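You operate a simulated robot arm through the tools that you are given. There is no shell and no other tool. Be economical: measure what you need, move in short steps, check, and stop when the job is done.

Carry out the task below with a simulated robot arm. There is one attempt and no reset: what you move stays moved.

JOB
Put the job card on the top of the filling bench away on the side table half for balance goods. Take the large cap pack on the top of the filling bench and put it away on the side table half for balance goods. Put the purple brush on top of the white stand. Take the teal wipe and leave it on the near balance corner of the island. Put the medium blue swatch on the deck of the trolley away on the side table half for instrument goods. Take the bead jar on the low board for instrument goods and put it away on the side table half for balance goods. Take the small beaker and put it on top of the brown box of labels. Take the sample jar two and leave it on the dry drip pad. Take the empty bottle from the free patch of the filter bench and leave it on the bench before the stirrer marked batch. Take the purple polishing pad on the balance end of the filter bench and put it away on the side table half for balance goods. Put the yellow feed jar from the balance end of the filter bench on the bench by the yellow foot. Open the tools drawer. Do these in any order. Set down upright: job card, purple brush, bead jar, small beaker, sample jar two, empty bottle, feed jar.

It is judged by the outcome, as a careful person would: the job done as asked, and still so three seconds after it is handed in. It fails if anything else is knocked over, pushed out of place, dropped, spilled or broken. A push-on lid holds only when it is set on centred and level and pressed home; a screw cap is set on level and turned clockwise until tight.

ROBOT AND FRAMES
A 5-joint arm with a two-finger parallel gripper on a trunk, on a base that drives. Base frame: it is fixed to the floor where the robot stands at the start and does not move with it; the origin is under the middle of the robot, x ahead of it, y to its left, z up; the surface under the hand at the start is at about z = 85.6. Lengths are in cm, angles in rad, forces in N, time in s.
It reaches about 113.4 cm from its shoulder. Its first joint turns from -2.601 to 2.601 rad. Places, roughly: bead jar [-275, -100, 50]; bench before the stirrer marked batch (30x17 cm) [230, 572, 84]; bench by the yellow foot (28x12 cm) [-258, 444, 84]; box of labels [-475, 125, 75]; dry drip pad (10x9x2 cm) [-250, 490, 90]; empty bottle (9x9x23 cm) [-250, 460, 90]; feed jar [-300, 400, 100]; job card [50, 0, 100]; large cap pack [0, -100, 75]; medium blue swatch [-75, -275, 75]; near balance corner of the island [-30, 240, 80]; purple brush (12x5x8 cm) [-60, -240, 70]; purple polishing pad (8x5x5 cm) [-280, 380, 90]; sample jar two [-250, 475, 100]; side table half for balance goods [-300, -60, 80]; side table half for instrument goods [-320, -90, 80]; small beaker (7x7x8 cm) [-330, -30, 90]; teal wipe (11x8x5 cm) [-50, -260, 70]; tools drawer [-290, 410, 60]; white stand (17x17x13 cm) [-360, -70, 50]. Payload 1.57 kg.
Tool frame: the origin (TCP) lies between the finger pads and is the grasp point; the fingertips stand 3 cm ahead of it; z points along the fingers, y is the line along which they close. The gripper opens to 11 cm. The fingers are 2.4 cm wide and 1.2 cm thick; the gripper's body (4.8 by 11.2 cm) begins 7.8 cm behind the TCP.
Orientation is told as [roll, pitch, yaw] about the base's x, y, z axes, in that order, counted from this pose: with the fingers straight down and closing along the base's y, the tool's x points along the base's -x, its y along +y and its z along -z.

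CONTROLS
- The arm moves only by the tool play_rows. Its argument "motion" is a list of rows, each a list of 3 entries, a list of its own where there are three numbers: the shift along the base's x, y, z in units of 150 mm (1.0 is 150 mm), then the turn, a rotation vector about the base's x, y, z in units of 45 degrees (1.0 is 45 degrees), then the opening, from 0 (shut) to 1 (fully open). In form: [[[x, y, z], [rx, ry, rz], grip], ...]. A call has 1 to 8 rows; each row is the pose to reach, as a shift and turn from the pose commanded when the call began. A call with a number of a shift or a turn outside -1 to 1 is refused whole. Rows are played at 5 a second. More than 5 cm and 0.15 rad between two rows, or a gripper value outside its range, and nothing of the call is played. Where a pose cannot be reached the arm comes as near as it can. A force on the tool above 40 N (or 10 N above the force at the start of the call, whichever is more), or a blocked arm, ends the call early, and 0.2 s more pass. Each finger travels about 7.2 cm/s and halts on what it meets, pressing with about 33 N; the grip force reading is that of the motor and also rises with nothing between the fingers. The clock runs only during rows and for 0.2 s after the last one: add rows that repeat a pose to give the fingers time. It gives the time, the measured TCP pose, the force on the tool (base axes), the opening and the grip force at its end, in the units of the frame above (readings bear some noise), with the torque about the TCP (base axes, N m) and any sound that the robot's microphone picked up.
- Cameras (640 x 400 px; columns grow to the right, rows downward): "scene" is now at [0.18, 10.79, 187.55]; the picture's right is [-0.79, -0.61, -0.00], its down [-0.47, 0.60, -0.64] and it looks along [0.40, -0.51, -0.77] (base axes); focal length 269 px, centre (320, 200). "wrist" rides on the gripper at [7, 1.6, -14.1] in the tool frame; the picture's right is [-0.23, 0.97, 0.00], its down [-0.85, -0.20, -0.48] and it looks along [-0.47, -0.11, 0.88] (tool axes); focal length 222 px, centre (320, 200). There is no depth. A picture from a camera that has moved, and an enlarged one, comes with that camera's place and axes in the base frame and with its lens.
- camera(camera): a new picture of that camera. The clock stands still meanwhile.
- slide_trunk(by): slides the trunk up (or, below 0, down) by that many cm; the arm and the scene camera ride with it, the base frame stays. It gives what a move gives, with no picture.
- roll_base(legs): drives the robot by 1 to 6 legs, each [ahead, turn to the left] in cm and rad, along the robot's own axes; the way and the turn of a leg run together, so that a leg with both is an arc; at most 150 cm and 3.142 rad a leg. The arm and the cameras ride along, it lands a little off, and it stops where it bumps. It gives what a move gives.
- head_to(pan, tilt): turns the head with the scene camera to pan (to the left, within 2.705 rad either way) and tilt (down, from -0.506 to 1.204), counted from straight ahead of the robot. It gives what a move gives.
- enlarge(camera, box): a new picture of the part [left, top, right, bottom] of that camera's present view, enlarged. The clock stands still meanwhile.
- close_job(): hands the job in; it is judged then, once.

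Go step by step. Nothing tells you exact positions but the pictures and the camera data: compare them with the known pose of the tool, close in by small moves and look again before you grip or let go. The budget is 556 turns and 360 pictures, counting those below and the enlarged ones. Unless the task says otherwise, let go and move clear before handing in, and close with one line.

The tools are called after "Emit:" as name(argument=value, ...) on one line, values as JSON. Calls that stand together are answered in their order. play_rows: Moves the arm, as the interface text tells. Its arguments: {"type":"object","properties":{"motion":{"type":"array"}},"required":["motion"]} The other tools are called the same way: slide_trunk (by) slides the trunk up or down; roll_base (legs) drives the base; head_to (pan, tilt) turns the head that bears the scene camera; camera (camera) takes a picture; enlarge (camera, box) takes an enlarged picture of a part of a camera's view; close_job () hands the job in.

At the start:

```text
clock: 0.0
tool_pos: [31.9, -49.55, 116.71]
tool_rot: [0.0, 0.0, 0.0]
force: [0.6, 0.7, -0.1]
torque: [-0.01, 0.0, 0.01]
finger_gap: 10.99
grip_force: 0.0
trunk travel left (down, up): [-89.9, 7.1]
robot x, y, heading: [0.12, 0.24, -0.001]
head pan, tilt: [-0.909, 0.871]
```

scene: 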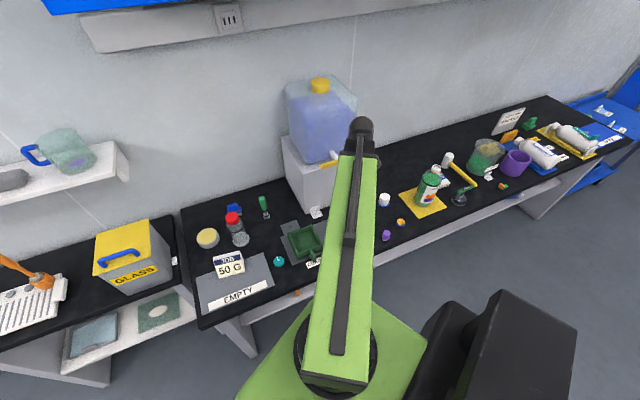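
wrist: 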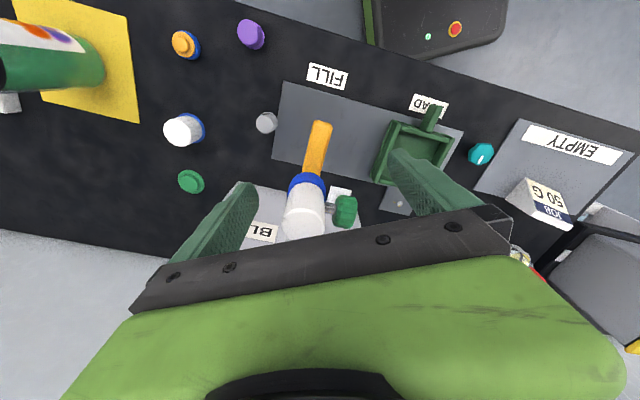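

I see the filling bench with the job card at its left end. I'll look around the room with the head first.

Emit:
head_to(pan=-1.6, tilt=0.5)

Emit:
camera(camera="scene")

Emit:
head_to(pan=-2.6, tilt=0.5)

Emit:
camera(camera="scene")

Emit:
head_to(pan=2.6, tilt=0.4)

Emit:
camera(camera="scene")

Emit:
head_to(pan=1.5, tilt=0.4)

Emit:
camera(camera="scene")

Emit:
head_to(pan=0.4, tilt=0.5)

Emit:
camera(camera="scene")

```text
clock: 1.1
tool_pos: [31.98, -49.58, 116.67]
tool_rot: [0.0, 0.0, 0.0]
force: [-0.8, 0.5, -0.5]
torque: [-0.03, 0.01, -0.06]
finger_gap: 10.99
grip_force: 0.1
trunk travel left (down, up): [-89.9, 7.1]
robot x, y, heading: [-0.11, -0.06, -0.001]
head pan, tilt: [-1.6, 0.499]
```

```text
357 pictures are left
camera scene: at [-4.81, 7.77, 190.71], right [-1.0, 0.03, 0.0], down [0.01, 0.48, -0.88], along [-0.03, -0.88, -0.48], focal length 269 px, centre (320, 200)
```

scene: 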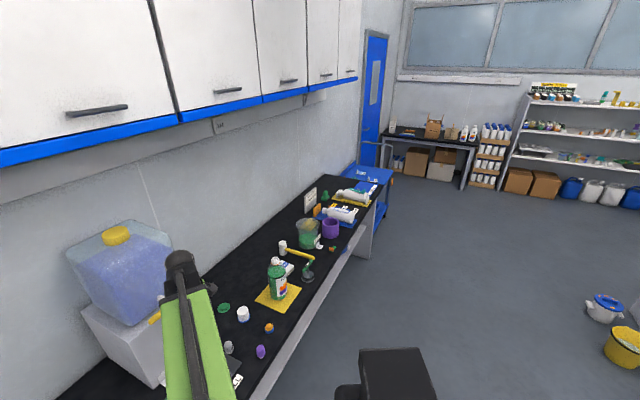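

```text
clock: 2.3
tool_pos: [31.9, -49.6, 116.59]
tool_rot: [-0.001, 0.001, 0.0]
force: [-0.3, -0.3, 0.3]
torque: [0.0, 0.04, -0.03]
finger_gap: 10.99
grip_force: 0.1
trunk travel left (down, up): [-89.9, 7.1]
robot x, y, heading: [-0.05, -0.2, -0.001]
head pan, tilt: [-2.601, 0.499]
```

```text
356 pictures are left
camera scene: at [-12.35, 12.17, 190.71], right [-0.52, 0.86, 0.0], down [0.41, 0.25, -0.88], along [-0.75, -0.45, -0.48], focal length 269 px, centre (320, 200)
```

scene: 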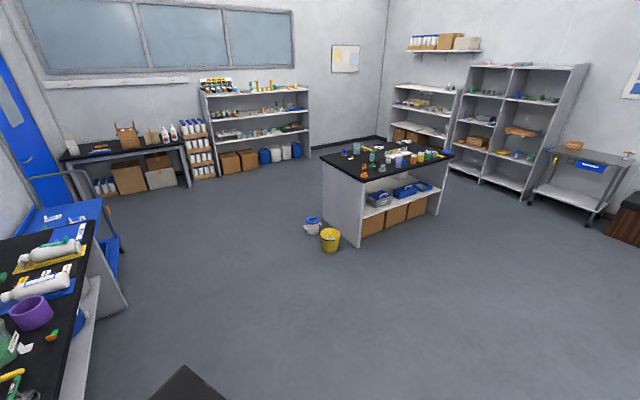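

```text
clock: 6.4
tool_pos: [31.95, -49.61, 116.65]
tool_rot: [0.001, 0.0, 0.001]
force: [-0.1, -1.1, -0.4]
torque: [0.03, 0.01, -0.01]
finger_gap: 11.01
grip_force: 0.0
trunk travel left (down, up): [-89.9, 7.1]
robot x, y, heading: [0.07, 0.33, 0.004]
head pan, tilt: [2.601, 0.4]
```

```text
355 pictures are left
camera scene: at [-12.49, 21.64, 191.63], right [0.52, 0.86, 0.0], down [0.33, -0.2, -0.92], along [-0.79, 0.47, -0.39], focal length 269 px, centre (320, 200)
```

scene: 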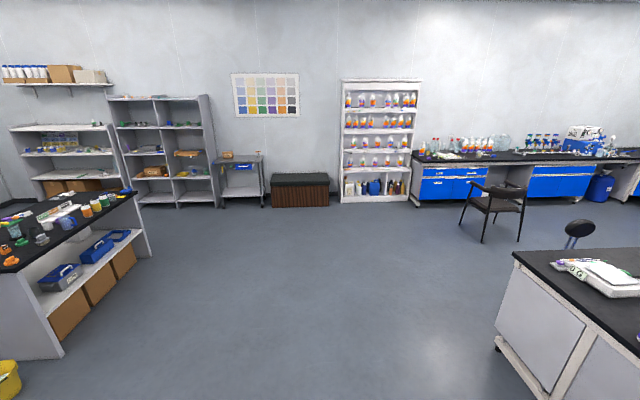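

```text
clock: 7.7
tool_pos: [31.9, -49.63, 116.55]
tool_rot: [0.0, -0.001, 0.0]
force: [-0.2, -0.5, -1.1]
torque: [-0.02, 0.02, 0.02]
finger_gap: 10.99
grip_force: 0.1
trunk travel left (down, up): [-89.9, 7.1]
robot x, y, heading: [-0.29, 0.21, -0.001]
head pan, tilt: [1.499, 0.4]
```

```text
354 pictures are left
camera scene: at [-3.9, 26.11, 191.63], right [1.0, -0.07, 0.0], down [-0.03, -0.39, -0.92], along [0.07, 0.92, -0.39], focal length 269 px, centre (320, 200)
```

scene: 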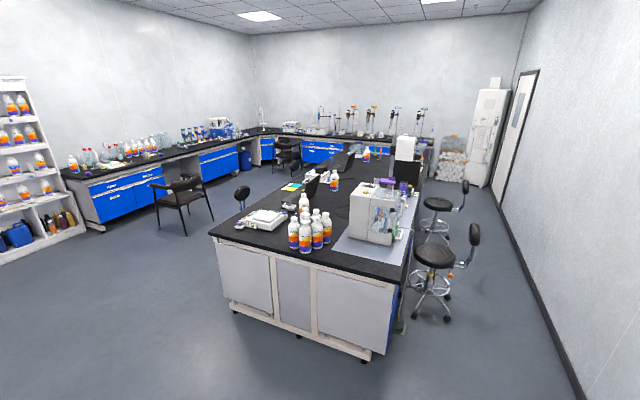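

```text
clock: 9.1
tool_pos: [31.92, -49.57, 116.72]
tool_rot: [0.001, 0.0, 0.001]
force: [-0.3, 1.1, -0.3]
torque: [0.02, -0.01, 0.0]
finger_gap: 11.01
grip_force: 0.0
trunk travel left (down, up): [-89.9, 7.1]
robot x, y, heading: [0.2, 0.13, -0.001]
head pan, tilt: [0.4, 0.499]
```

```text
353 pictures are left
camera scene: at [3.83, 20.42, 190.72], right [0.39, -0.92, 0.0], down [-0.44, -0.19, -0.88], along [0.81, 0.34, -0.48], focal length 269 px, centre (320, 200)
```

scene: 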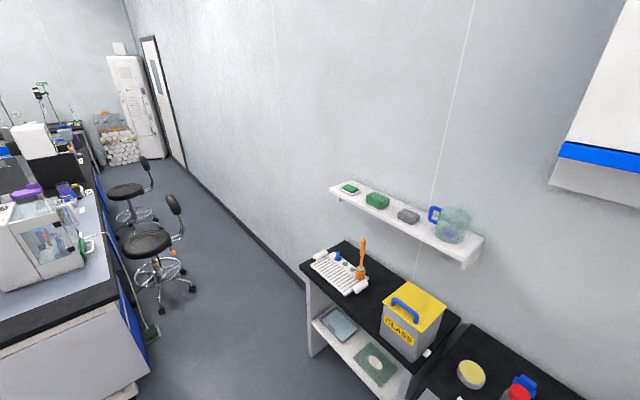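

The bench runs ahead of me along y. I take a closer look at the bench contents.

Emit:
head_to(pan=-0.6, tilt=1.0)

Emit:
camera(camera="scene")

Emit:
head_to(pan=-1.2, tilt=0.8)

Emit:
enlarge(camera="scene", box=[160, 100, 480, 300])

Emit:
enlarge(camera="wrist", box=[0, 0, 320, 200])

```text
clock: 10.3
tool_pos: [31.84, -49.63, 116.64]
tool_rot: [-0.001, -0.001, 0.001]
force: [0.8, -0.1, 0.2]
torque: [0.03, 0.02, -0.02]
finger_gap: 10.99
grip_force: 0.2
trunk travel left (down, up): [-89.9, 7.1]
robot x, y, heading: [0.05, -0.33, 0.002]
head pan, tilt: [-0.6, 1.0]
```

```text
352 pictures are left
camera scene: at [1.2, 12.94, 186.61], right [-0.56, -0.83, 0.0], down [-0.69, 0.47, -0.54], along [0.45, -0.31, -0.84], focal length 269 px, centre (320, 200)
```

scene: 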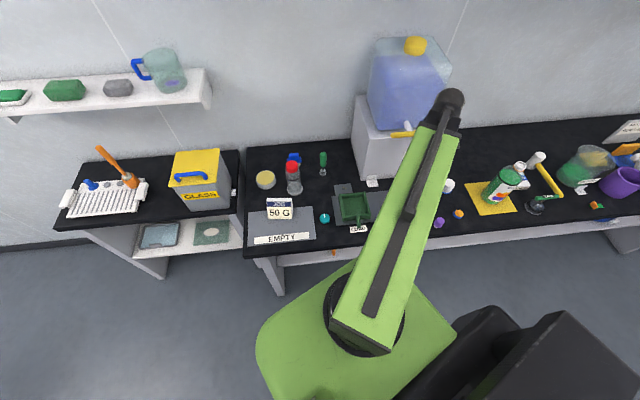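

```text
clock: 11.3
tool_pos: [31.91, -49.55, 116.6]
tool_rot: [0.001, 0.001, -0.001]
force: [-0.7, 0.3, 0.0]
torque: [0.01, 0.0, 0.0]
finger_gap: 11.01
grip_force: 0.0
trunk travel left (down, up): [-89.9, 7.1]
robot x, y, heading: [-0.04, -0.37, 0.0]
head pan, tilt: [-1.201, 0.799]
```

```text
2.00 times, centred on (320, 200) of scene
camera zoom: at [-1.63, 9.35, 188.12], right [-0.93, -0.36, 0.0], down [-0.26, 0.67, -0.7], along [0.25, -0.65, -0.72], focal length 538 px, centre (320, 200)
```

zoom: 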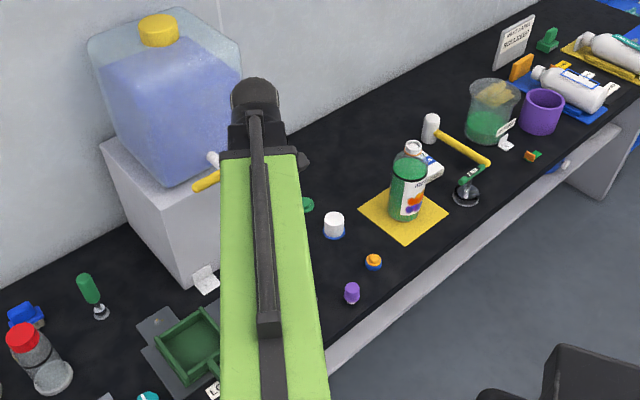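

```text
2.00 times, centred on (160, 100) of wrist
camera zoom: at [24.85, -47.77, 130.78], right [0.23, 0.97, 0.0], down [0.86, -0.2, 0.48], along [0.47, -0.11, -0.88], focal length 444 px, centre (640, 400)
```

zoom: 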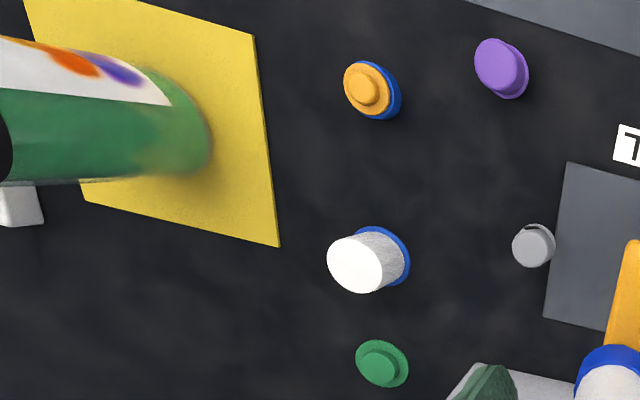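

The white box behind the bottle is probably the cap pack. I'll check what the black mass right-behind me is before turning the base.

Emit:
head_to(pan=-2.0, tilt=1.2)

Emit:
camera(camera="scene")

Emit:
head_to(pan=0.3, tilt=1.2)

Emit:
camera(camera="scene")

```text
clock: 12.5
tool_pos: [31.8, -49.62, 116.6]
tool_rot: [-0.001, 0.0, -0.001]
force: [0.3, -0.3, -0.3]
torque: [0.02, 0.0, -0.01]
finger_gap: 11.01
grip_force: 0.1
trunk travel left (down, up): [-89.9, 7.1]
robot x, y, heading: [0.28, -0.1, 0.003]
head pan, tilt: [-2.0, 1.201]
```

```text
349 pictures are left
camera scene: at [-6.88, 11.78, 185.35], right [-0.91, 0.42, 0.0], down [0.39, 0.85, -0.36], along [-0.15, -0.33, -0.93], focal length 269 px, centre (320, 200)
```

scene: 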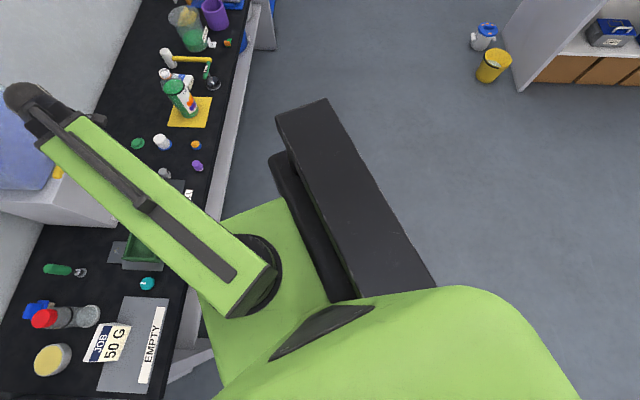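

```text
clock: 14.6
tool_pos: [31.84, -49.55, 116.55]
tool_rot: [0.0, -0.001, 0.001]
force: [-0.1, 0.9, 0.4]
torque: [0.0, 0.0, 0.01]
finger_gap: 11.02
grip_force: 0.1
trunk travel left (down, up): [-89.9, 7.1]
robot x, y, heading: [-0.3, 0.16, 0.001]
head pan, tilt: [0.3, 1.201]
```

```text
348 pictures are left
camera scene: at [0.79, 18.52, 185.35], right [0.3, -0.96, 0.0], down [-0.89, -0.28, -0.36], along [0.35, 0.11, -0.93], focal length 269 px, centre (320, 200)
```

scene: 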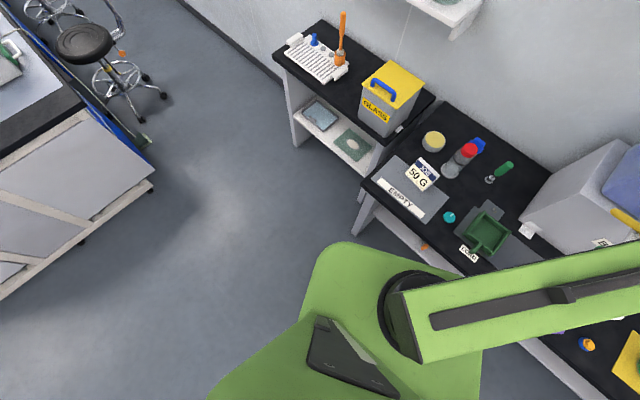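

The mass is my own body, so the space is free. I'll retract the arm from the tap and swing towards the job card, spinning the fingers to close across the card.

Emit:
play_rows(motion=[[[-0.1, 0.25, 0.05], [0, 0, 0.18], 1], [[-0.2, 0.5, 0.1], [0, 0, 0.36], 1], [[-0.3, 0.75, 0.1], [0, 0, 0.54], 1], [[-0.4, 1.0, 0.1], [0, 0, 0.72], 1]])

Emit:
play_rows(motion=[[[0.15, 0.25, 0], [0, 0, 0.18], 1], [[0.3, 0.5, 0], [0, 0, 0.36], 1], [[0.5, 0.75, 0], [0, 0, 0.54], 1], [[0.7, 1.0, 0], [0, 0, 0.72], 1]])

Emit:
camera(camera="wrist")

Emit:
enlarge(camera="scene", box=[300, 100, 540, 250])

```text
clock: 15.1
tool_pos: [29.88, -46.5, 116.55]
tool_rot: [-0.011, 0.014, 0.181]
force: [-18.3, -20.3, 2.1]
torque: [-0.09, -0.02, -1.4]
finger_gap: 11.02
grip_force: 0.1
out of reach, approached as far as the arm can: row 1, 2
trunk travel left (down, up): [-89.9, 7.1]
robot x, y, heading: [0.2, 0.26, -0.001]
head pan, tilt: [0.3, 1.201]
stopped in row 2: the force on the tool passed its limit at 45 N (the readings are from after the stop); the commanded pose is now the measured one
```

```text
clock: 15.4
tool_pos: [29.8, -46.47, 116.68]
tool_rot: [-0.018, 0.031, 0.19]
force: [-20.9, -13.0, 1.5]
torque: [-0.26, -0.22, -1.39]
finger_gap: 10.99
grip_force: 0.1
out of reach, approached as far as the arm can: row 1
trunk travel left (down, up): [-89.9, 7.1]
robot x, y, heading: [0.07, 0.12, 0.001]
head pan, tilt: [0.3, 1.201]
stopped in row 1: the force on the tool passed its limit at 65 N (the readings are from after the stop); the commanded pose is now the measured one
```

```text
347 pictures are left
camera wrist: at [22.97, -45.61, 130.97], right [0.04, 1.0, -0.03], down [0.89, -0.02, 0.46], along [0.45, -0.04, -0.89], focal length 222 px, centre (320, 200)
```

wrist: 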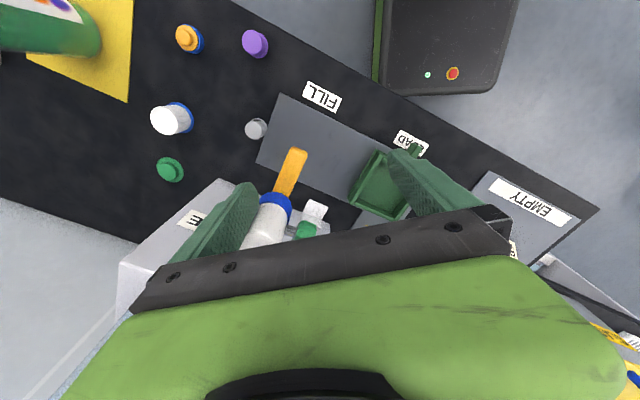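

```text
2.67 times, centred on (420, 175) of scene
camera zoom: at [0.83, 18.55, 185.34], right [0.3, -0.96, 0.0], down [-0.89, -0.28, -0.36], along [0.35, 0.11, -0.93], focal length 718 px, centre (53, 267)
```

zoom: 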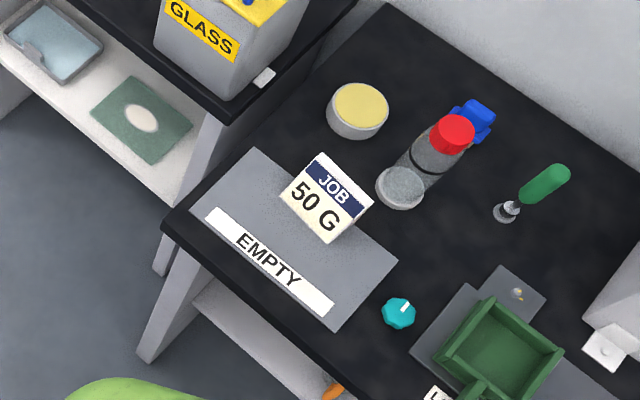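

The gripper's end touched the block/tank when spinning and the arm can't come nearer in. I back the base straight away from the bench.

Emit:
roll_base(legs=[[-15, 0]])

Emit:
camera(camera="wrist")

Emit:
head_to(pan=-0.6, tilt=0.9)

Emit:
camera(camera="scene")

```text
clock: 16.8
tool_pos: [14.41, -46.39, 116.74]
tool_rot: [-0.016, 0.021, 0.192]
force: [-0.6, -0.5, -0.4]
torque: [0.0, -0.05, -0.03]
finger_gap: 11.01
grip_force: 0.1
trunk travel left (down, up): [-89.9, 7.1]
robot x, y, heading: [-15.71, -0.08, 0.002]
head pan, tilt: [0.3, 1.201]
```

```text
345 pictures are left
camera wrist: at [7.52, -45.58, 130.96], right [0.04, 1.0, -0.02], down [0.89, -0.02, 0.46], along [0.46, -0.03, -0.89], focal length 222 px, centre (320, 200)
```

wrist: 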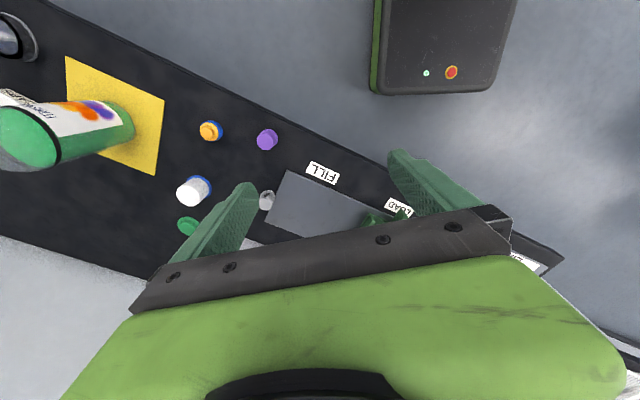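

```text
clock: 18.0
tool_pos: [14.52, -46.33, 116.58]
tool_rot: [-0.015, 0.024, 0.193]
force: [0.2, 0.5, -0.9]
torque: [-0.03, 0.0, 0.02]
finger_gap: 11.0
grip_force: 0.1
trunk travel left (down, up): [-89.9, 7.1]
robot x, y, heading: [-15.16, 0.0, 0.002]
head pan, tilt: [-0.6, 0.901]
```

```text
344 pictures are left
camera scene: at [-13.64, 12.61, 187.33], right [-0.57, -0.82, 0.0], down [-0.65, 0.44, -0.62], along [0.51, -0.35, -0.78], focal length 269 px, centre (320, 200)
```

scene: 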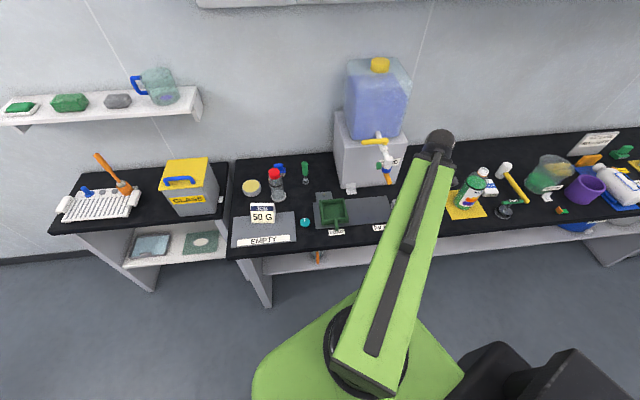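

I'm clear and nothing moved. I turn the base left to bring the arm in line with the job card.

Emit:
roll_base(legs=[[0, 0.94]])

Emit:
camera(camera="wrist")

```text
clock: 20.8
tool_pos: [39.48, -2.76, 116.54]
tool_rot: [-0.014, 0.022, 1.149]
force: [0.7, -1.0, 0.0]
torque: [0.01, 0.0, -0.03]
finger_gap: 11.02
grip_force: 0.1
trunk travel left (down, up): [-89.9, 7.1]
robot x, y, heading: [-18.77, 2.03, 0.952]
head pan, tilt: [-0.6, 0.901]
```

```text
343 pictures are left
camera wrist: at [35.15, -7.92, 130.88], right [-0.8, 0.61, -0.02], down [0.53, 0.71, 0.46], along [0.29, 0.36, -0.89], focal length 222 px, centre (320, 200)
```

wrist: 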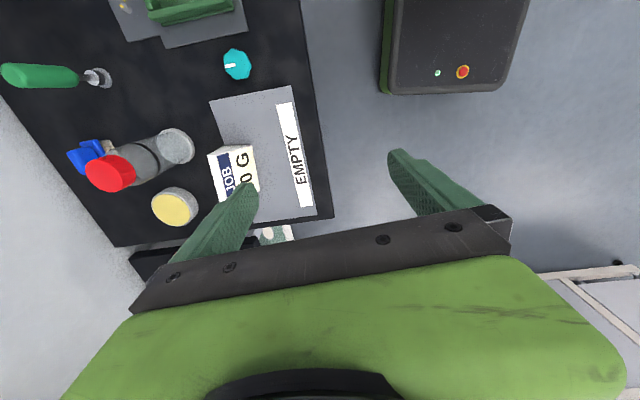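

The card is visible left of the fingers; the closing line already runs nearly across it. I move over it.

Emit:
play_rows(motion=[[[0.25, -0.02, 0], [0, 0, 0], 1], [[0.5, -0.05, 0], [0, 0, 0], 1], [[0.75, -0.08, 0], [0, 0, 0], 1], [[1.0, -0.12, 0], [0, 0, 0], 1]])

Emit:
camera(camera="wrist")

```text
clock: 21.8
tool_pos: [54.67, -4.45, 116.44]
tool_rot: [-0.015, 0.024, 1.147]
force: [0.2, 0.1, -0.4]
torque: [0.04, -0.01, 0.0]
finger_gap: 11.02
grip_force: 0.1
trunk travel left (down, up): [-89.9, 7.1]
robot x, y, heading: [-19.28, 2.19, 0.958]
head pan, tilt: [-0.6, 0.901]
```

```text
342 pictures are left
camera wrist: at [50.18, -9.64, 130.88], right [-0.8, 0.61, -0.02], down [0.53, 0.71, 0.46], along [0.29, 0.36, -0.89], focal length 222 px, centre (320, 200)
```

wrist: 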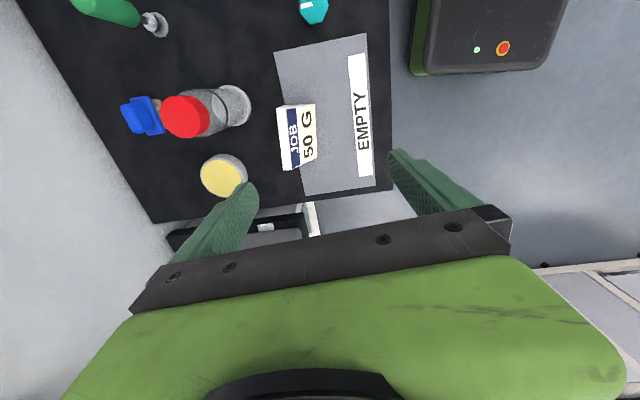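

Emit:
enlarge(camera="wrist", box=[220, 60, 380, 220])

Emit:
head_to(pan=-0.7, tilt=0.8)

Emit:
camera(camera="scene")

```text
2.50 times, centred on (300, 140) of wrist
camera zoom: at [50.18, -9.64, 130.88], right [-0.8, 0.61, -0.02], down [0.53, 0.71, 0.46], along [0.29, 0.36, -0.89], focal length 555 px, centre (370, 350)
```

zoom: 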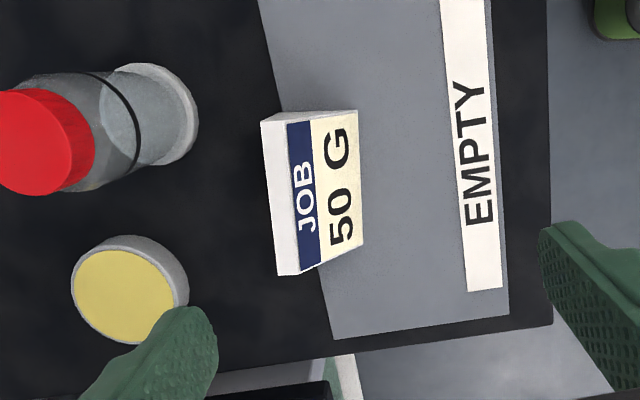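

```text
clock: 22.5
tool_pos: [54.54, -4.48, 116.5]
tool_rot: [-0.017, 0.024, 1.148]
force: [-0.4, 0.0, -0.3]
torque: [-0.01, 0.01, 0.01]
finger_gap: 11.01
grip_force: 0.1
trunk travel left (down, up): [-89.9, 7.1]
robot x, y, heading: [-19.28, 1.7, 0.954]
head pan, tilt: [-0.7, 0.799]
```

```text
340 pictures are left
camera scene: at [-27.91, 10.08, 188.12], right [0.26, -0.97, 0.0], down [-0.69, -0.18, -0.7], along [0.67, 0.18, -0.72], focal length 269 px, centre (320, 200)
```

scene: 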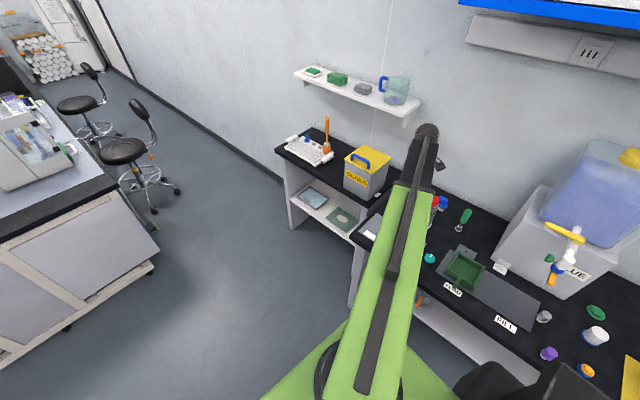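

Emit:
play_rows(motion=[[[-0.1, -0.25, -0.1], [0, 0, 0], 1], [[-0.2, -0.5, -0.3], [0, 0, 0], 1], [[-0.3, -0.75, -0.5], [0, 0, 0], 1], [[-0.4, -0.9, -0.75], [0, 0, 0], 1], [[-0.4, -0.9, -1.0], [0, 0, 0], 1]])

Emit:
camera(camera="wrist")

```text
refused: row 2 steps farther than a row can; nothing moved
```

```text
339 pictures are left
camera wrist: at [50.05, -9.6, 130.93], right [-0.8, 0.61, -0.02], down [0.53, 0.71, 0.46], along [0.29, 0.36, -0.89], focal length 222 px, centre (320, 200)
```

wrist: 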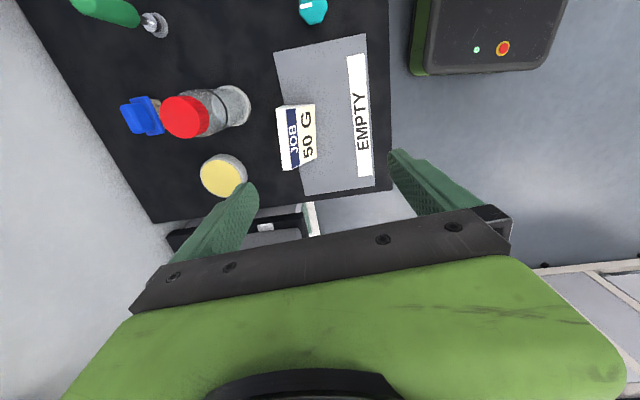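

Emit:
play_rows(motion=[[[-0.08, -0.2, -0.1], [0, 0, 0], 1], [[-0.16, -0.4, -0.25], [0, 0, 0], 1], [[-0.24, -0.6, -0.45], [0, 0, 0], 1], [[-0.32, -0.75, -0.68], [0, 0, 0], 1], [[-0.35, -0.9, -0.9], [0, 0, 0], 1], [[-0.35, -0.9, -1.0], [0, 0, 0], 1]])

Emit:
camera(camera="wrist")

```text
clock: 23.9
tool_pos: [49.07, -17.32, 116.59]
tool_rot: [-0.016, 0.024, 1.148]
force: [0.9, -0.6, -0.4]
torque: [0.0, 0.04, -0.01]
finger_gap: 11.02
grip_force: 0.0
out of reach, approached as far as the arm can: row 1, 2, 3, 4, 5, 6
trunk travel left (down, up): [-89.9, 7.1]
robot x, y, heading: [-19.15, 2.13, 0.959]
head pan, tilt: [-0.7, 0.799]
```

```text
338 pictures are left
camera wrist: at [44.63, -22.45, 130.93], right [-0.8, 0.61, -0.02], down [0.53, 0.71, 0.46], along [0.29, 0.36, -0.89], focal length 222 px, centre (320, 200)
```

wrist: 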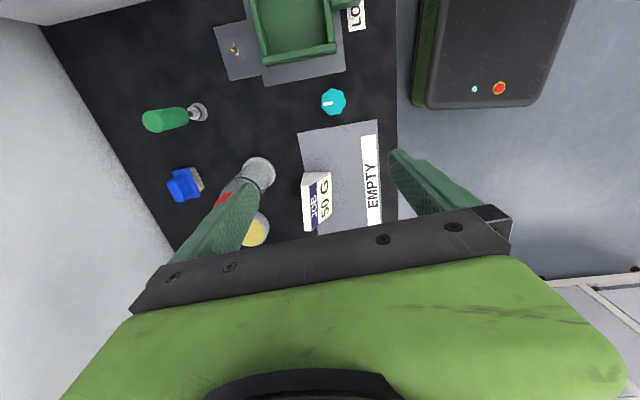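

The arm can't reach lower at this trunk height; I lower the trunk by 14 cm and look at the card end-on.

Emit:
slide_trunk(by=-14)

Emit:
enlarge(camera="wrist", box=[160, 50, 400, 250])

```text
clock: 25.6
tool_pos: [49.17, -17.37, 102.61]
tool_rot: [-0.016, 0.026, 1.149]
force: [0.5, 0.0, 0.2]
torque: [-0.01, 0.0, -0.03]
finger_gap: 11.01
grip_force: 0.2
trunk travel left (down, up): [-75.9, 21.1]
robot x, y, heading: [-19.21, 2.29, 0.96]
head pan, tilt: [-0.7, 0.799]
```

```text
2.00 times, centred on (280, 150) of wrist
camera zoom: at [44.64, -22.44, 116.93], right [-0.8, 0.61, -0.02], down [0.53, 0.71, 0.46], along [0.29, 0.36, -0.89], focal length 444 px, centre (400, 300)
```

zoom: 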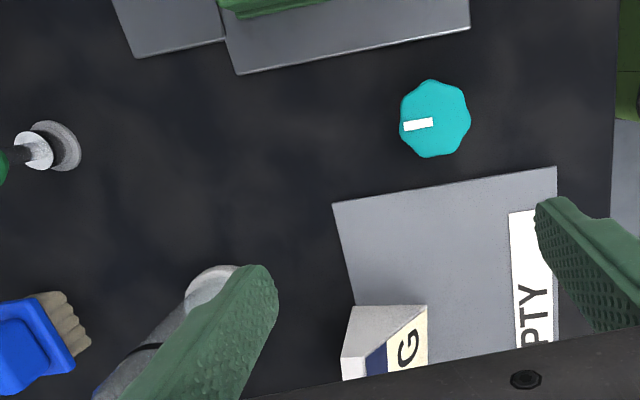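

The card is a wedge: sloped front, upright back, about 10.4 cm long, flat ends, centred near (59.6, -5.9). I'll grip it end to end; first I move over it and spin.

Emit:
play_rows(motion=[[[0.08, 0.11, 0], [0, 0, 0.18], 1], [[0.17, 0.23, 0], [0, 0, 0.36], 1], [[0.28, 0.35, 0], [0, 0, 0.54], 1], [[0.39, 0.47, 0], [0, 0, 0.72], 1], [[0.5, 0.58, 0], [0, 0, 0.88], 1], [[0.6, 0.68, 0], [0, 0, 1.0], 1], [[0.69, 0.76, 0], [0, 0, 1.0], 1]])

Emit:
play_rows(motion=[[[0, 0, 0], [0, 0, 0.18], 1], [[0, 0, 0], [0, 0, 0.36], 1], [[0, 0, 0], [0, 0, 0.54], 1], [[0, 0, 0], [0, 0, 0.72], 1], [[0, 0, 0], [0, 0, 0.74], 1]])

Emit:
camera(camera="wrist")

```text
clock: 27.2
tool_pos: [59.74, -6.06, 102.68]
tool_rot: [-0.015, 0.024, 1.935]
force: [-0.5, 0.4, -0.5]
torque: [0.0, -0.02, -0.02]
finger_gap: 11.03
grip_force: 0.0
trunk travel left (down, up): [-75.9, 21.1]
robot x, y, heading: [-19.14, 2.23, 0.956]
head pan, tilt: [-0.7, 0.799]
```

```text
clock: 28.4
tool_pos: [59.47, -5.98, 102.49]
tool_rot: [-0.017, 0.024, 2.517]
force: [-0.4, 0.3, 0.1]
torque: [-0.02, 0.01, -0.03]
finger_gap: 11.0
grip_force: 0.1
trunk travel left (down, up): [-75.9, 21.1]
robot x, y, heading: [-19.19, 2.26, 0.952]
head pan, tilt: [-0.7, 0.799]
```

```text
336 pictures are left
camera wrist: at [63.73, -11.15, 116.93], right [-0.75, -0.66, -0.02], down [-0.59, 0.66, 0.46], along [-0.29, 0.36, -0.89], focal length 222 px, centre (320, 200)
```

wrist: 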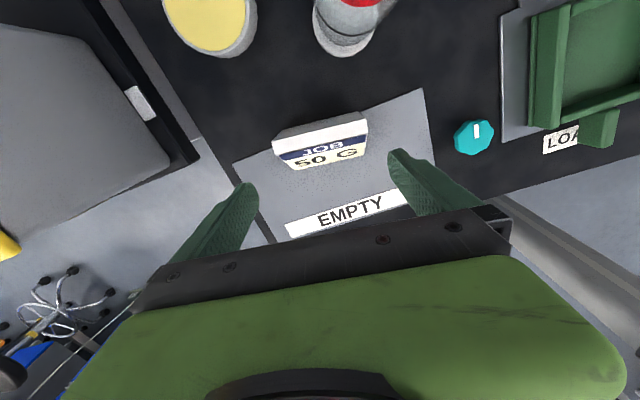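

Aligned well. I lower the trunk 5 cm and look again before straddling the card.

Emit:
slide_trunk(by=-5)

Emit:
enlarge(camera="wrist", box=[200, 60, 440, 210])

```text
clock: 29.3
tool_pos: [59.46, -5.99, 97.62]
tool_rot: [-0.017, 0.025, 2.516]
force: [0.4, 0.3, -0.3]
torque: [-0.02, -0.01, -0.03]
finger_gap: 11.03
grip_force: 0.1
trunk travel left (down, up): [-70.9, 26.1]
robot x, y, heading: [-19.01, 2.02, 0.963]
head pan, tilt: [-0.7, 0.799]
```

```text
2.67 times, centred on (320, 135) of wrist
camera zoom: at [63.71, -11.15, 111.93], right [-0.75, -0.66, -0.02], down [-0.59, 0.66, 0.46], along [-0.29, 0.36, -0.89], focal length 592 px, centre (320, 373)
```

zoom: 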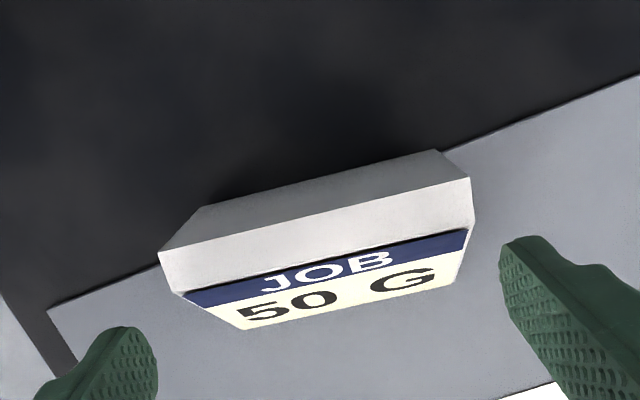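

The card is 10 cm long and aligned; a small 0.5 cm centring shift, then lower to straddle it.

Emit:
play_rows(motion=[[[0.008, -0.034, 0], [0, 0, 0], 1]])

Emit:
slide_trunk(by=-4)

Emit:
camera(camera="wrist")

```text
clock: 29.7
tool_pos: [59.48, -6.53, 97.55]
tool_rot: [-0.017, 0.023, 2.515]
force: [0.4, 0.1, 0.2]
torque: [0.01, 0.0, 0.0]
finger_gap: 11.0
grip_force: 0.0
trunk travel left (down, up): [-70.9, 26.1]
robot x, y, heading: [-19.14, 1.85, 0.96]
head pan, tilt: [-0.7, 0.799]
```

```text
clock: 30.5
tool_pos: [59.55, -6.43, 93.66]
tool_rot: [-0.014, 0.026, 2.514]
force: [-0.5, -0.7, -0.2]
torque: [0.02, 0.01, -0.01]
finger_gap: 11.0
grip_force: 0.2
trunk travel left (down, up): [-66.9, 30.1]
robot x, y, heading: [-18.91, 2.01, 0.962]
head pan, tilt: [-0.7, 0.799]
```

```text
334 pictures are left
camera wrist: at [63.77, -11.69, 107.93], right [-0.75, -0.66, -0.02], down [-0.59, 0.66, 0.46], along [-0.29, 0.36, -0.89], focal length 222 px, centre (320, 200)
```

wrist: 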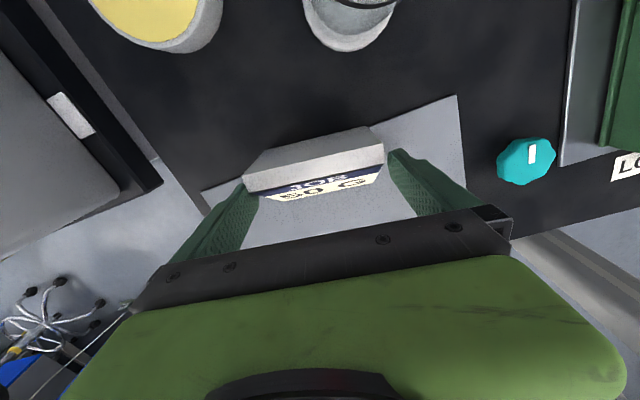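

Fingers straddle cleanly. Lower 3.3 cm more and close.

Emit:
slide_trunk(by=-3.3)

Emit:
play_rows(motion=[[[0, 0, 0], [0, 0, 0], 0.6], [[0, 0, 0], [0, 0, 0], 0.6], [[0, 0, 0], [0, 0, 0], 0.6], [[0, 0, 0], [0, 0, 0], 0.6]])

Emit:
slide_trunk(by=8)

Emit:
camera(camera="wrist")

```text
clock: 31.3
tool_pos: [59.65, -6.54, 90.26]
tool_rot: [-0.016, 0.025, 2.514]
force: [-0.4, 0.1, -0.3]
torque: [0.01, 0.02, 0.01]
finger_gap: 10.96
grip_force: 0.0
trunk travel left (down, up): [-63.6, 33.4]
robot x, y, heading: [-19.41, 1.83, 0.963]
head pan, tilt: [-0.7, 0.799]
```

```text
clock: 32.3
tool_pos: [59.52, -6.5, 90.33]
tool_rot: [-0.017, 0.024, 2.516]
force: [1.3, -0.8, 2.7]
torque: [-0.13, 0.14, 0.07]
finger_gap: 10.37
grip_force: 32.8
trunk travel left (down, up): [-63.6, 33.4]
robot x, y, heading: [-19.24, 2.29, 0.953]
head pan, tilt: [-0.7, 0.799]
```

```text
clock: 33.5
tool_pos: [59.5, -6.46, 98.21]
tool_rot: [-0.015, 0.024, 2.515]
force: [0.2, -0.3, -0.7]
torque: [0.0, 0.02, 0.0]
finger_gap: 10.37
grip_force: 32.3
trunk travel left (down, up): [-71.6, 25.4]
robot x, y, heading: [-19.31, 2.27, 0.959]
head pan, tilt: [-0.7, 0.799]
```

```text
333 pictures are left
camera wrist: at [63.79, -11.7, 112.62], right [-0.75, -0.66, -0.02], down [-0.59, 0.66, 0.46], along [-0.29, 0.36, -0.89], focal length 222 px, centre (320, 200)
```

wrist: 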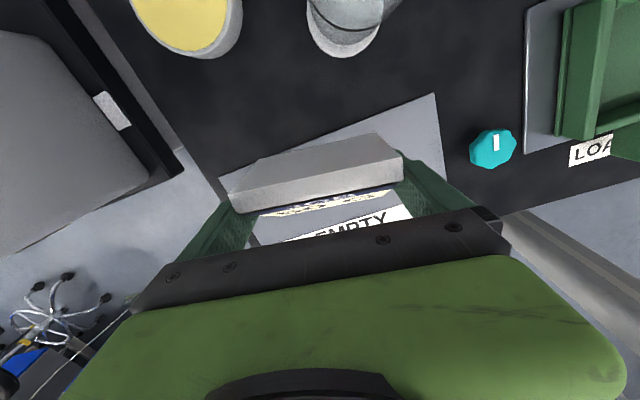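

The job card is held. I retract, raise, and then turn toward the side table.

Emit:
play_rows(motion=[[[-0.25, 0.02, 0.15], [0, 0, 0], 0.6], [[-0.5, 0.04, 0.3], [0, 0, 0], 0.6], [[-0.75, 0.06, 0.4], [0, 0, 0], 0.6], [[-1.0, 0.08, 0.4], [0, 0, 0], 0.6]])

Emit:
slide_trunk(by=12)

Emit:
roll_base(legs=[[0, 2.4]])

Emit:
head_to(pan=0, tilt=0.45)

Emit:
camera(camera="scene")

```text
clock: 34.5
tool_pos: [44.18, -4.95, 98.39]
tool_rot: [-0.015, 0.025, 2.516]
force: [-0.1, -0.5, -0.9]
torque: [0.03, -0.04, 0.02]
finger_gap: 10.35
grip_force: 33.1
out of reach, approached as far as the arm can: row 1, 2, 3, 4
trunk travel left (down, up): [-71.6, 25.4]
robot x, y, heading: [-19.12, 2.02, 0.954]
head pan, tilt: [-0.7, 0.799]
```

```text
clock: 36.0
tool_pos: [44.4, -4.97, 110.26]
tool_rot: [-0.017, 0.024, 2.515]
force: [0.3, -0.9, -2.6]
torque: [0.02, -0.03, 0.02]
finger_gap: 10.37
grip_force: 33.1
trunk travel left (down, up): [-83.6, 13.4]
robot x, y, heading: [-19.37, 1.95, 0.953]
head pan, tilt: [-0.7, 0.799]
```

```text
clock: 42.1
tool_pos: [-62.29, 49.65, 110.36]
tool_rot: [-0.016, 0.023, -1.35]
force: [-0.2, -0.4, -1.5]
torque: [-0.03, -0.02, 0.01]
finger_gap: 10.36
grip_force: 32.9
trunk travel left (down, up): [-83.6, 13.4]
robot x, y, heading: [-17.1, -5.62, -2.911]
head pan, tilt: [-0.7, 0.799]
```

```text
clock: 43.1
tool_pos: [-62.24, 49.6, 110.3]
tool_rot: [-0.015, 0.025, -1.35]
force: [0.3, -0.1, -0.9]
torque: [0.0, 0.03, 0.0]
finger_gap: 10.36
grip_force: 33.5
trunk travel left (down, up): [-83.6, 13.4]
robot x, y, heading: [-17.49, -5.89, -2.908]
head pan, tilt: [0.0, 0.45]
```

```text
332 pictures are left
camera scene: at [-18.12, -23.5, 184.86], right [-0.23, 0.97, 0.0], down [0.42, 0.1, -0.9], along [-0.88, -0.2, -0.44], focal length 269 px, centre (320, 200)
```

scene: 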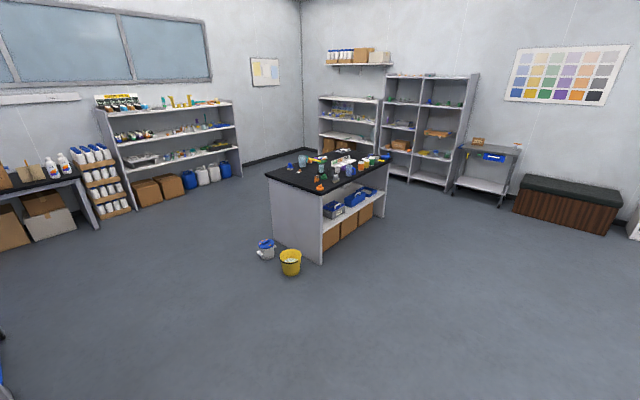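

The boom telescopes and z comes from the trunk. I drive toward the open side of the small island (the side table).

Emit:
roll_base(legs=[[0, -0.35], [110, 0], [100, 0]])

Emit:
head_to(pan=0.7, tilt=0.75)

Emit:
camera(camera="scene")

```text
clock: 54.6
tool_pos: [-250.5, 82.64, 110.27]
tool_rot: [-0.016, 0.024, -1.681]
force: [0.3, 0.8, -0.5]
torque: [0.01, -0.02, -0.01]
finger_gap: 10.33
grip_force: 33.7
trunk travel left (down, up): [-83.6, 13.4]
robot x, y, heading: [-226.05, 16.05, 3.042]
head pan, tilt: [0.0, 0.45]
```

```text
clock: 55.7
tool_pos: [-250.55, 82.88, 110.28]
tool_rot: [-0.015, 0.025, -1.681]
force: [-1.1, 0.3, -1.6]
torque: [0.01, -0.01, 0.01]
finger_gap: 10.36
grip_force: 32.4
trunk travel left (down, up): [-83.6, 13.4]
robot x, y, heading: [-226.12, 15.82, 3.036]
head pan, tilt: [0.7, 0.75]
```

```text
331 pictures are left
camera scene: at [-230.13, -6.3, 182.22], right [-0.56, 0.83, 0.0], down [0.56, 0.38, -0.73], along [-0.6, -0.41, -0.68], focal length 269 px, centre (320, 200)
```

scene: 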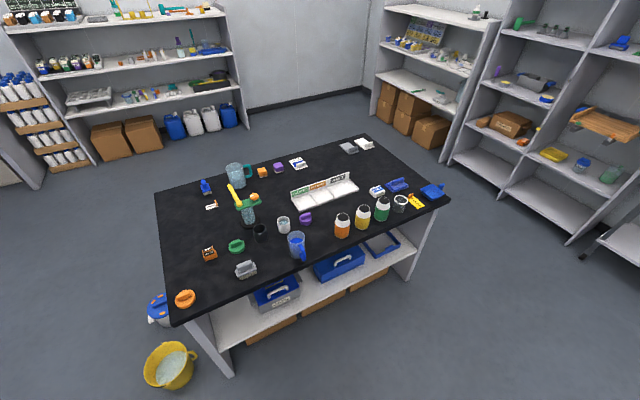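

Emit:
enlarge(camera="scene", box=[220, 140, 460, 290])

Emit:
enlarge(camera="scene", box=[150, 140, 310, 320])

```text
2.67 times, centred on (340, 215) of scene
camera zoom: at [-230.13, -6.3, 182.22], right [-0.56, 0.83, 0.0], down [0.56, 0.38, -0.73], along [-0.6, -0.41, -0.68], focal length 718 px, centre (267, 160)
```

zoom: 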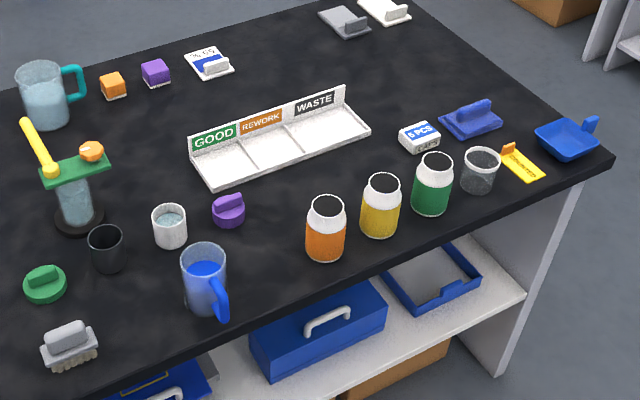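

```text
2.22 times, centred on (230, 230) of scene
camera zoom: at [-230.13, -6.3, 182.22], right [-0.56, 0.83, 0.0], down [0.56, 0.38, -0.73], along [-0.6, -0.41, -0.68], focal length 598 px, centre (520, 133)
```

zoom: 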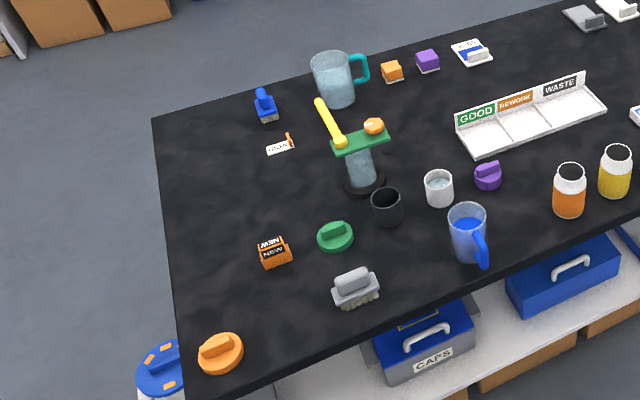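

Emit:
enlarge(camera="scene", box=[170, 210, 450, 380])

Emit:
enlarge(camera="scene", box=[0, 0, 250, 160])

Emit:
enlarge(camera="scene", box=[360, 0, 640, 250])

```text
2.29 times, centred on (310, 295) of scene
camera zoom: at [-230.13, -6.3, 182.22], right [-0.56, 0.83, 0.0], down [0.56, 0.38, -0.73], along [-0.6, -0.41, -0.68], focal length 615 px, centre (343, -17)
```

zoom: 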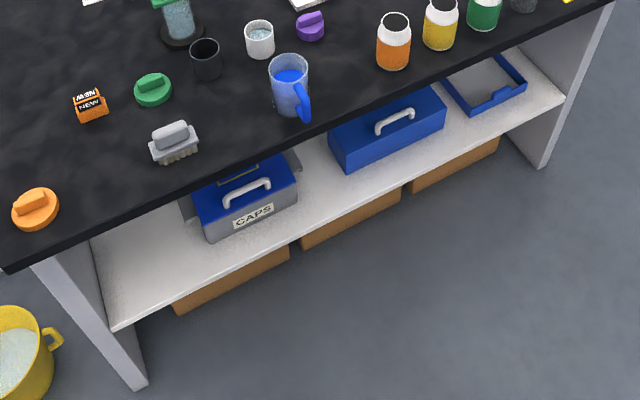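

```text
2.50 times, centred on (125, 80) of scene
camera zoom: at [-230.13, -6.3, 182.22], right [-0.56, 0.83, 0.0], down [0.56, 0.38, -0.73], along [-0.6, -0.41, -0.68], focal length 673 px, centre (808, 500)
```

zoom: 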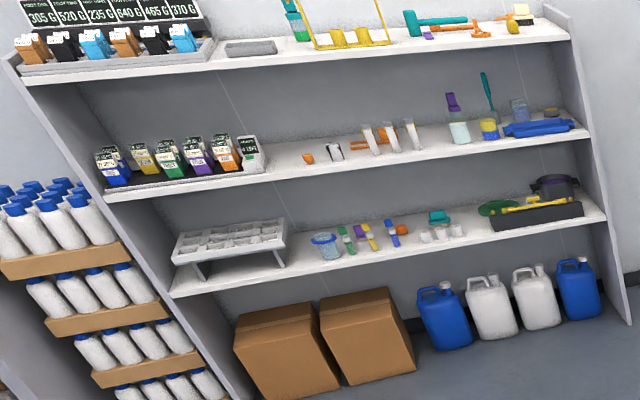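

```text
1.60 times, centred on (500, 125) of scene
camera zoom: at [-230.13, -6.3, 182.22], right [-0.56, 0.83, 0.0], down [0.56, 0.38, -0.73], along [-0.6, -0.41, -0.68], focal length 431 px, centre (32, 320)
```

zoom: 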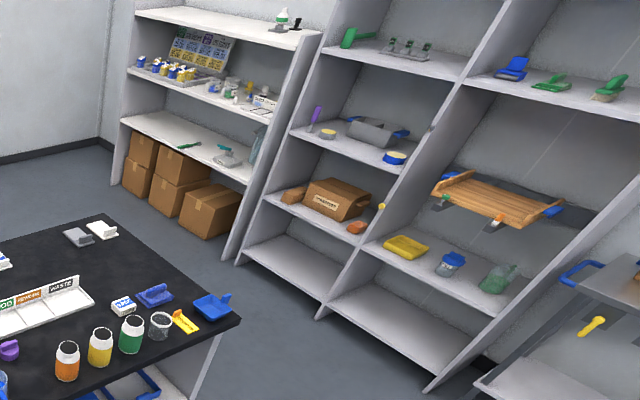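

No label on this side. I'll go around to the back of this table to find the stand, bead jar and half markings.

Emit:
roll_base(legs=[[0, -0.8], [-125, 0], [0, -0.99], [-125, 0]])

Emit:
head_to(pan=1.6, tilt=0.6)

Emit:
camera(camera="scene")

```text
clock: 72.6
tool_pos: [-112.97, -189.4, 110.35]
tool_rot: [-0.014, 0.024, 2.842]
force: [0.7, 0.5, -1.6]
torque: [0.0, -0.01, -0.01]
finger_gap: 10.38
grip_force: 32.6
trunk travel left (down, up): [-83.6, 13.4]
robot x, y, heading: [-184.06, -200.48, 1.285]
head pan, tilt: [0.7, 0.75]
```

```text
clock: 73.8
tool_pos: [-112.79, -189.38, 110.41]
tool_rot: [-0.014, 0.025, 2.842]
force: [-0.3, -0.8, -1.2]
torque: [0.02, 0.01, -0.01]
finger_gap: 10.34
grip_force: 32.8
trunk travel left (down, up): [-83.6, 13.4]
robot x, y, heading: [-183.64, -201.03, 1.286]
head pan, tilt: [1.6, 0.6]
```

```text
325 pictures are left
camera scene: at [-209.76, -198.11, 183.51], right [0.25, 0.97, 0.0], down [0.55, -0.14, -0.83], along [-0.8, 0.21, -0.56], focal length 269 px, centre (320, 200)
```

scene: 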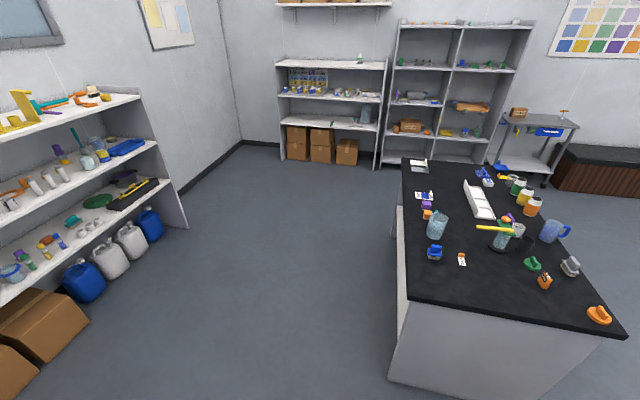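

The "balance" half is the front half (+y), the "instrument" half the back. I check the back side for the low board.

Emit:
roll_base(legs=[[0, -1.12], [-130, 0]])

Emit:
head_to(pan=1.6, tilt=0.8)

Emit:
camera(camera="scene")

```text
clock: 83.2
tool_pos: [-274.12, -280.98, 110.3]
tool_rot: [-0.015, 0.025, 1.695]
force: [-0.3, 1.0, -1.0]
torque: [0.03, -0.03, 0.0]
finger_gap: 10.35
grip_force: 32.7
trunk travel left (down, up): [-83.6, 13.4]
robot x, y, heading: [-313.02, -222.14, 0.131]
head pan, tilt: [1.6, 0.6]
```

```text
clock: 83.9
tool_pos: [-274.02, -280.93, 110.18]
tool_rot: [-0.016, 0.022, 1.695]
force: [-0.1, -0.1, -1.2]
torque: [0.02, -0.01, -0.02]
finger_gap: 10.37
grip_force: 33.4
trunk travel left (down, up): [-83.6, 13.4]
robot x, y, heading: [-313.35, -221.88, 0.132]
head pan, tilt: [1.6, 0.799]
```

```text
324 pictures are left
camera scene: at [-321.32, -198.21, 181.83], right [0.99, 0.16, 0.0], down [0.12, -0.71, -0.7], along [-0.11, 0.69, -0.72], focal length 269 px, centre (320, 200)
```

scene: 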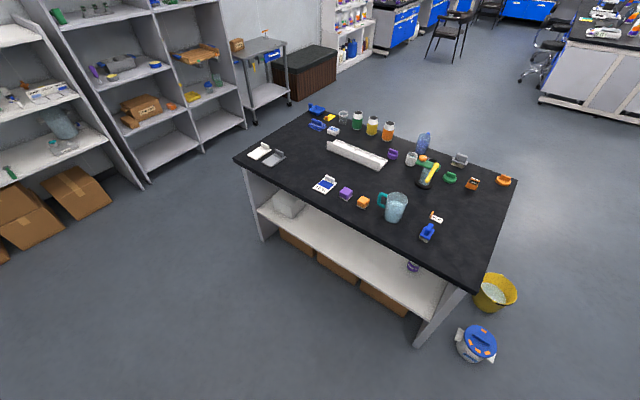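

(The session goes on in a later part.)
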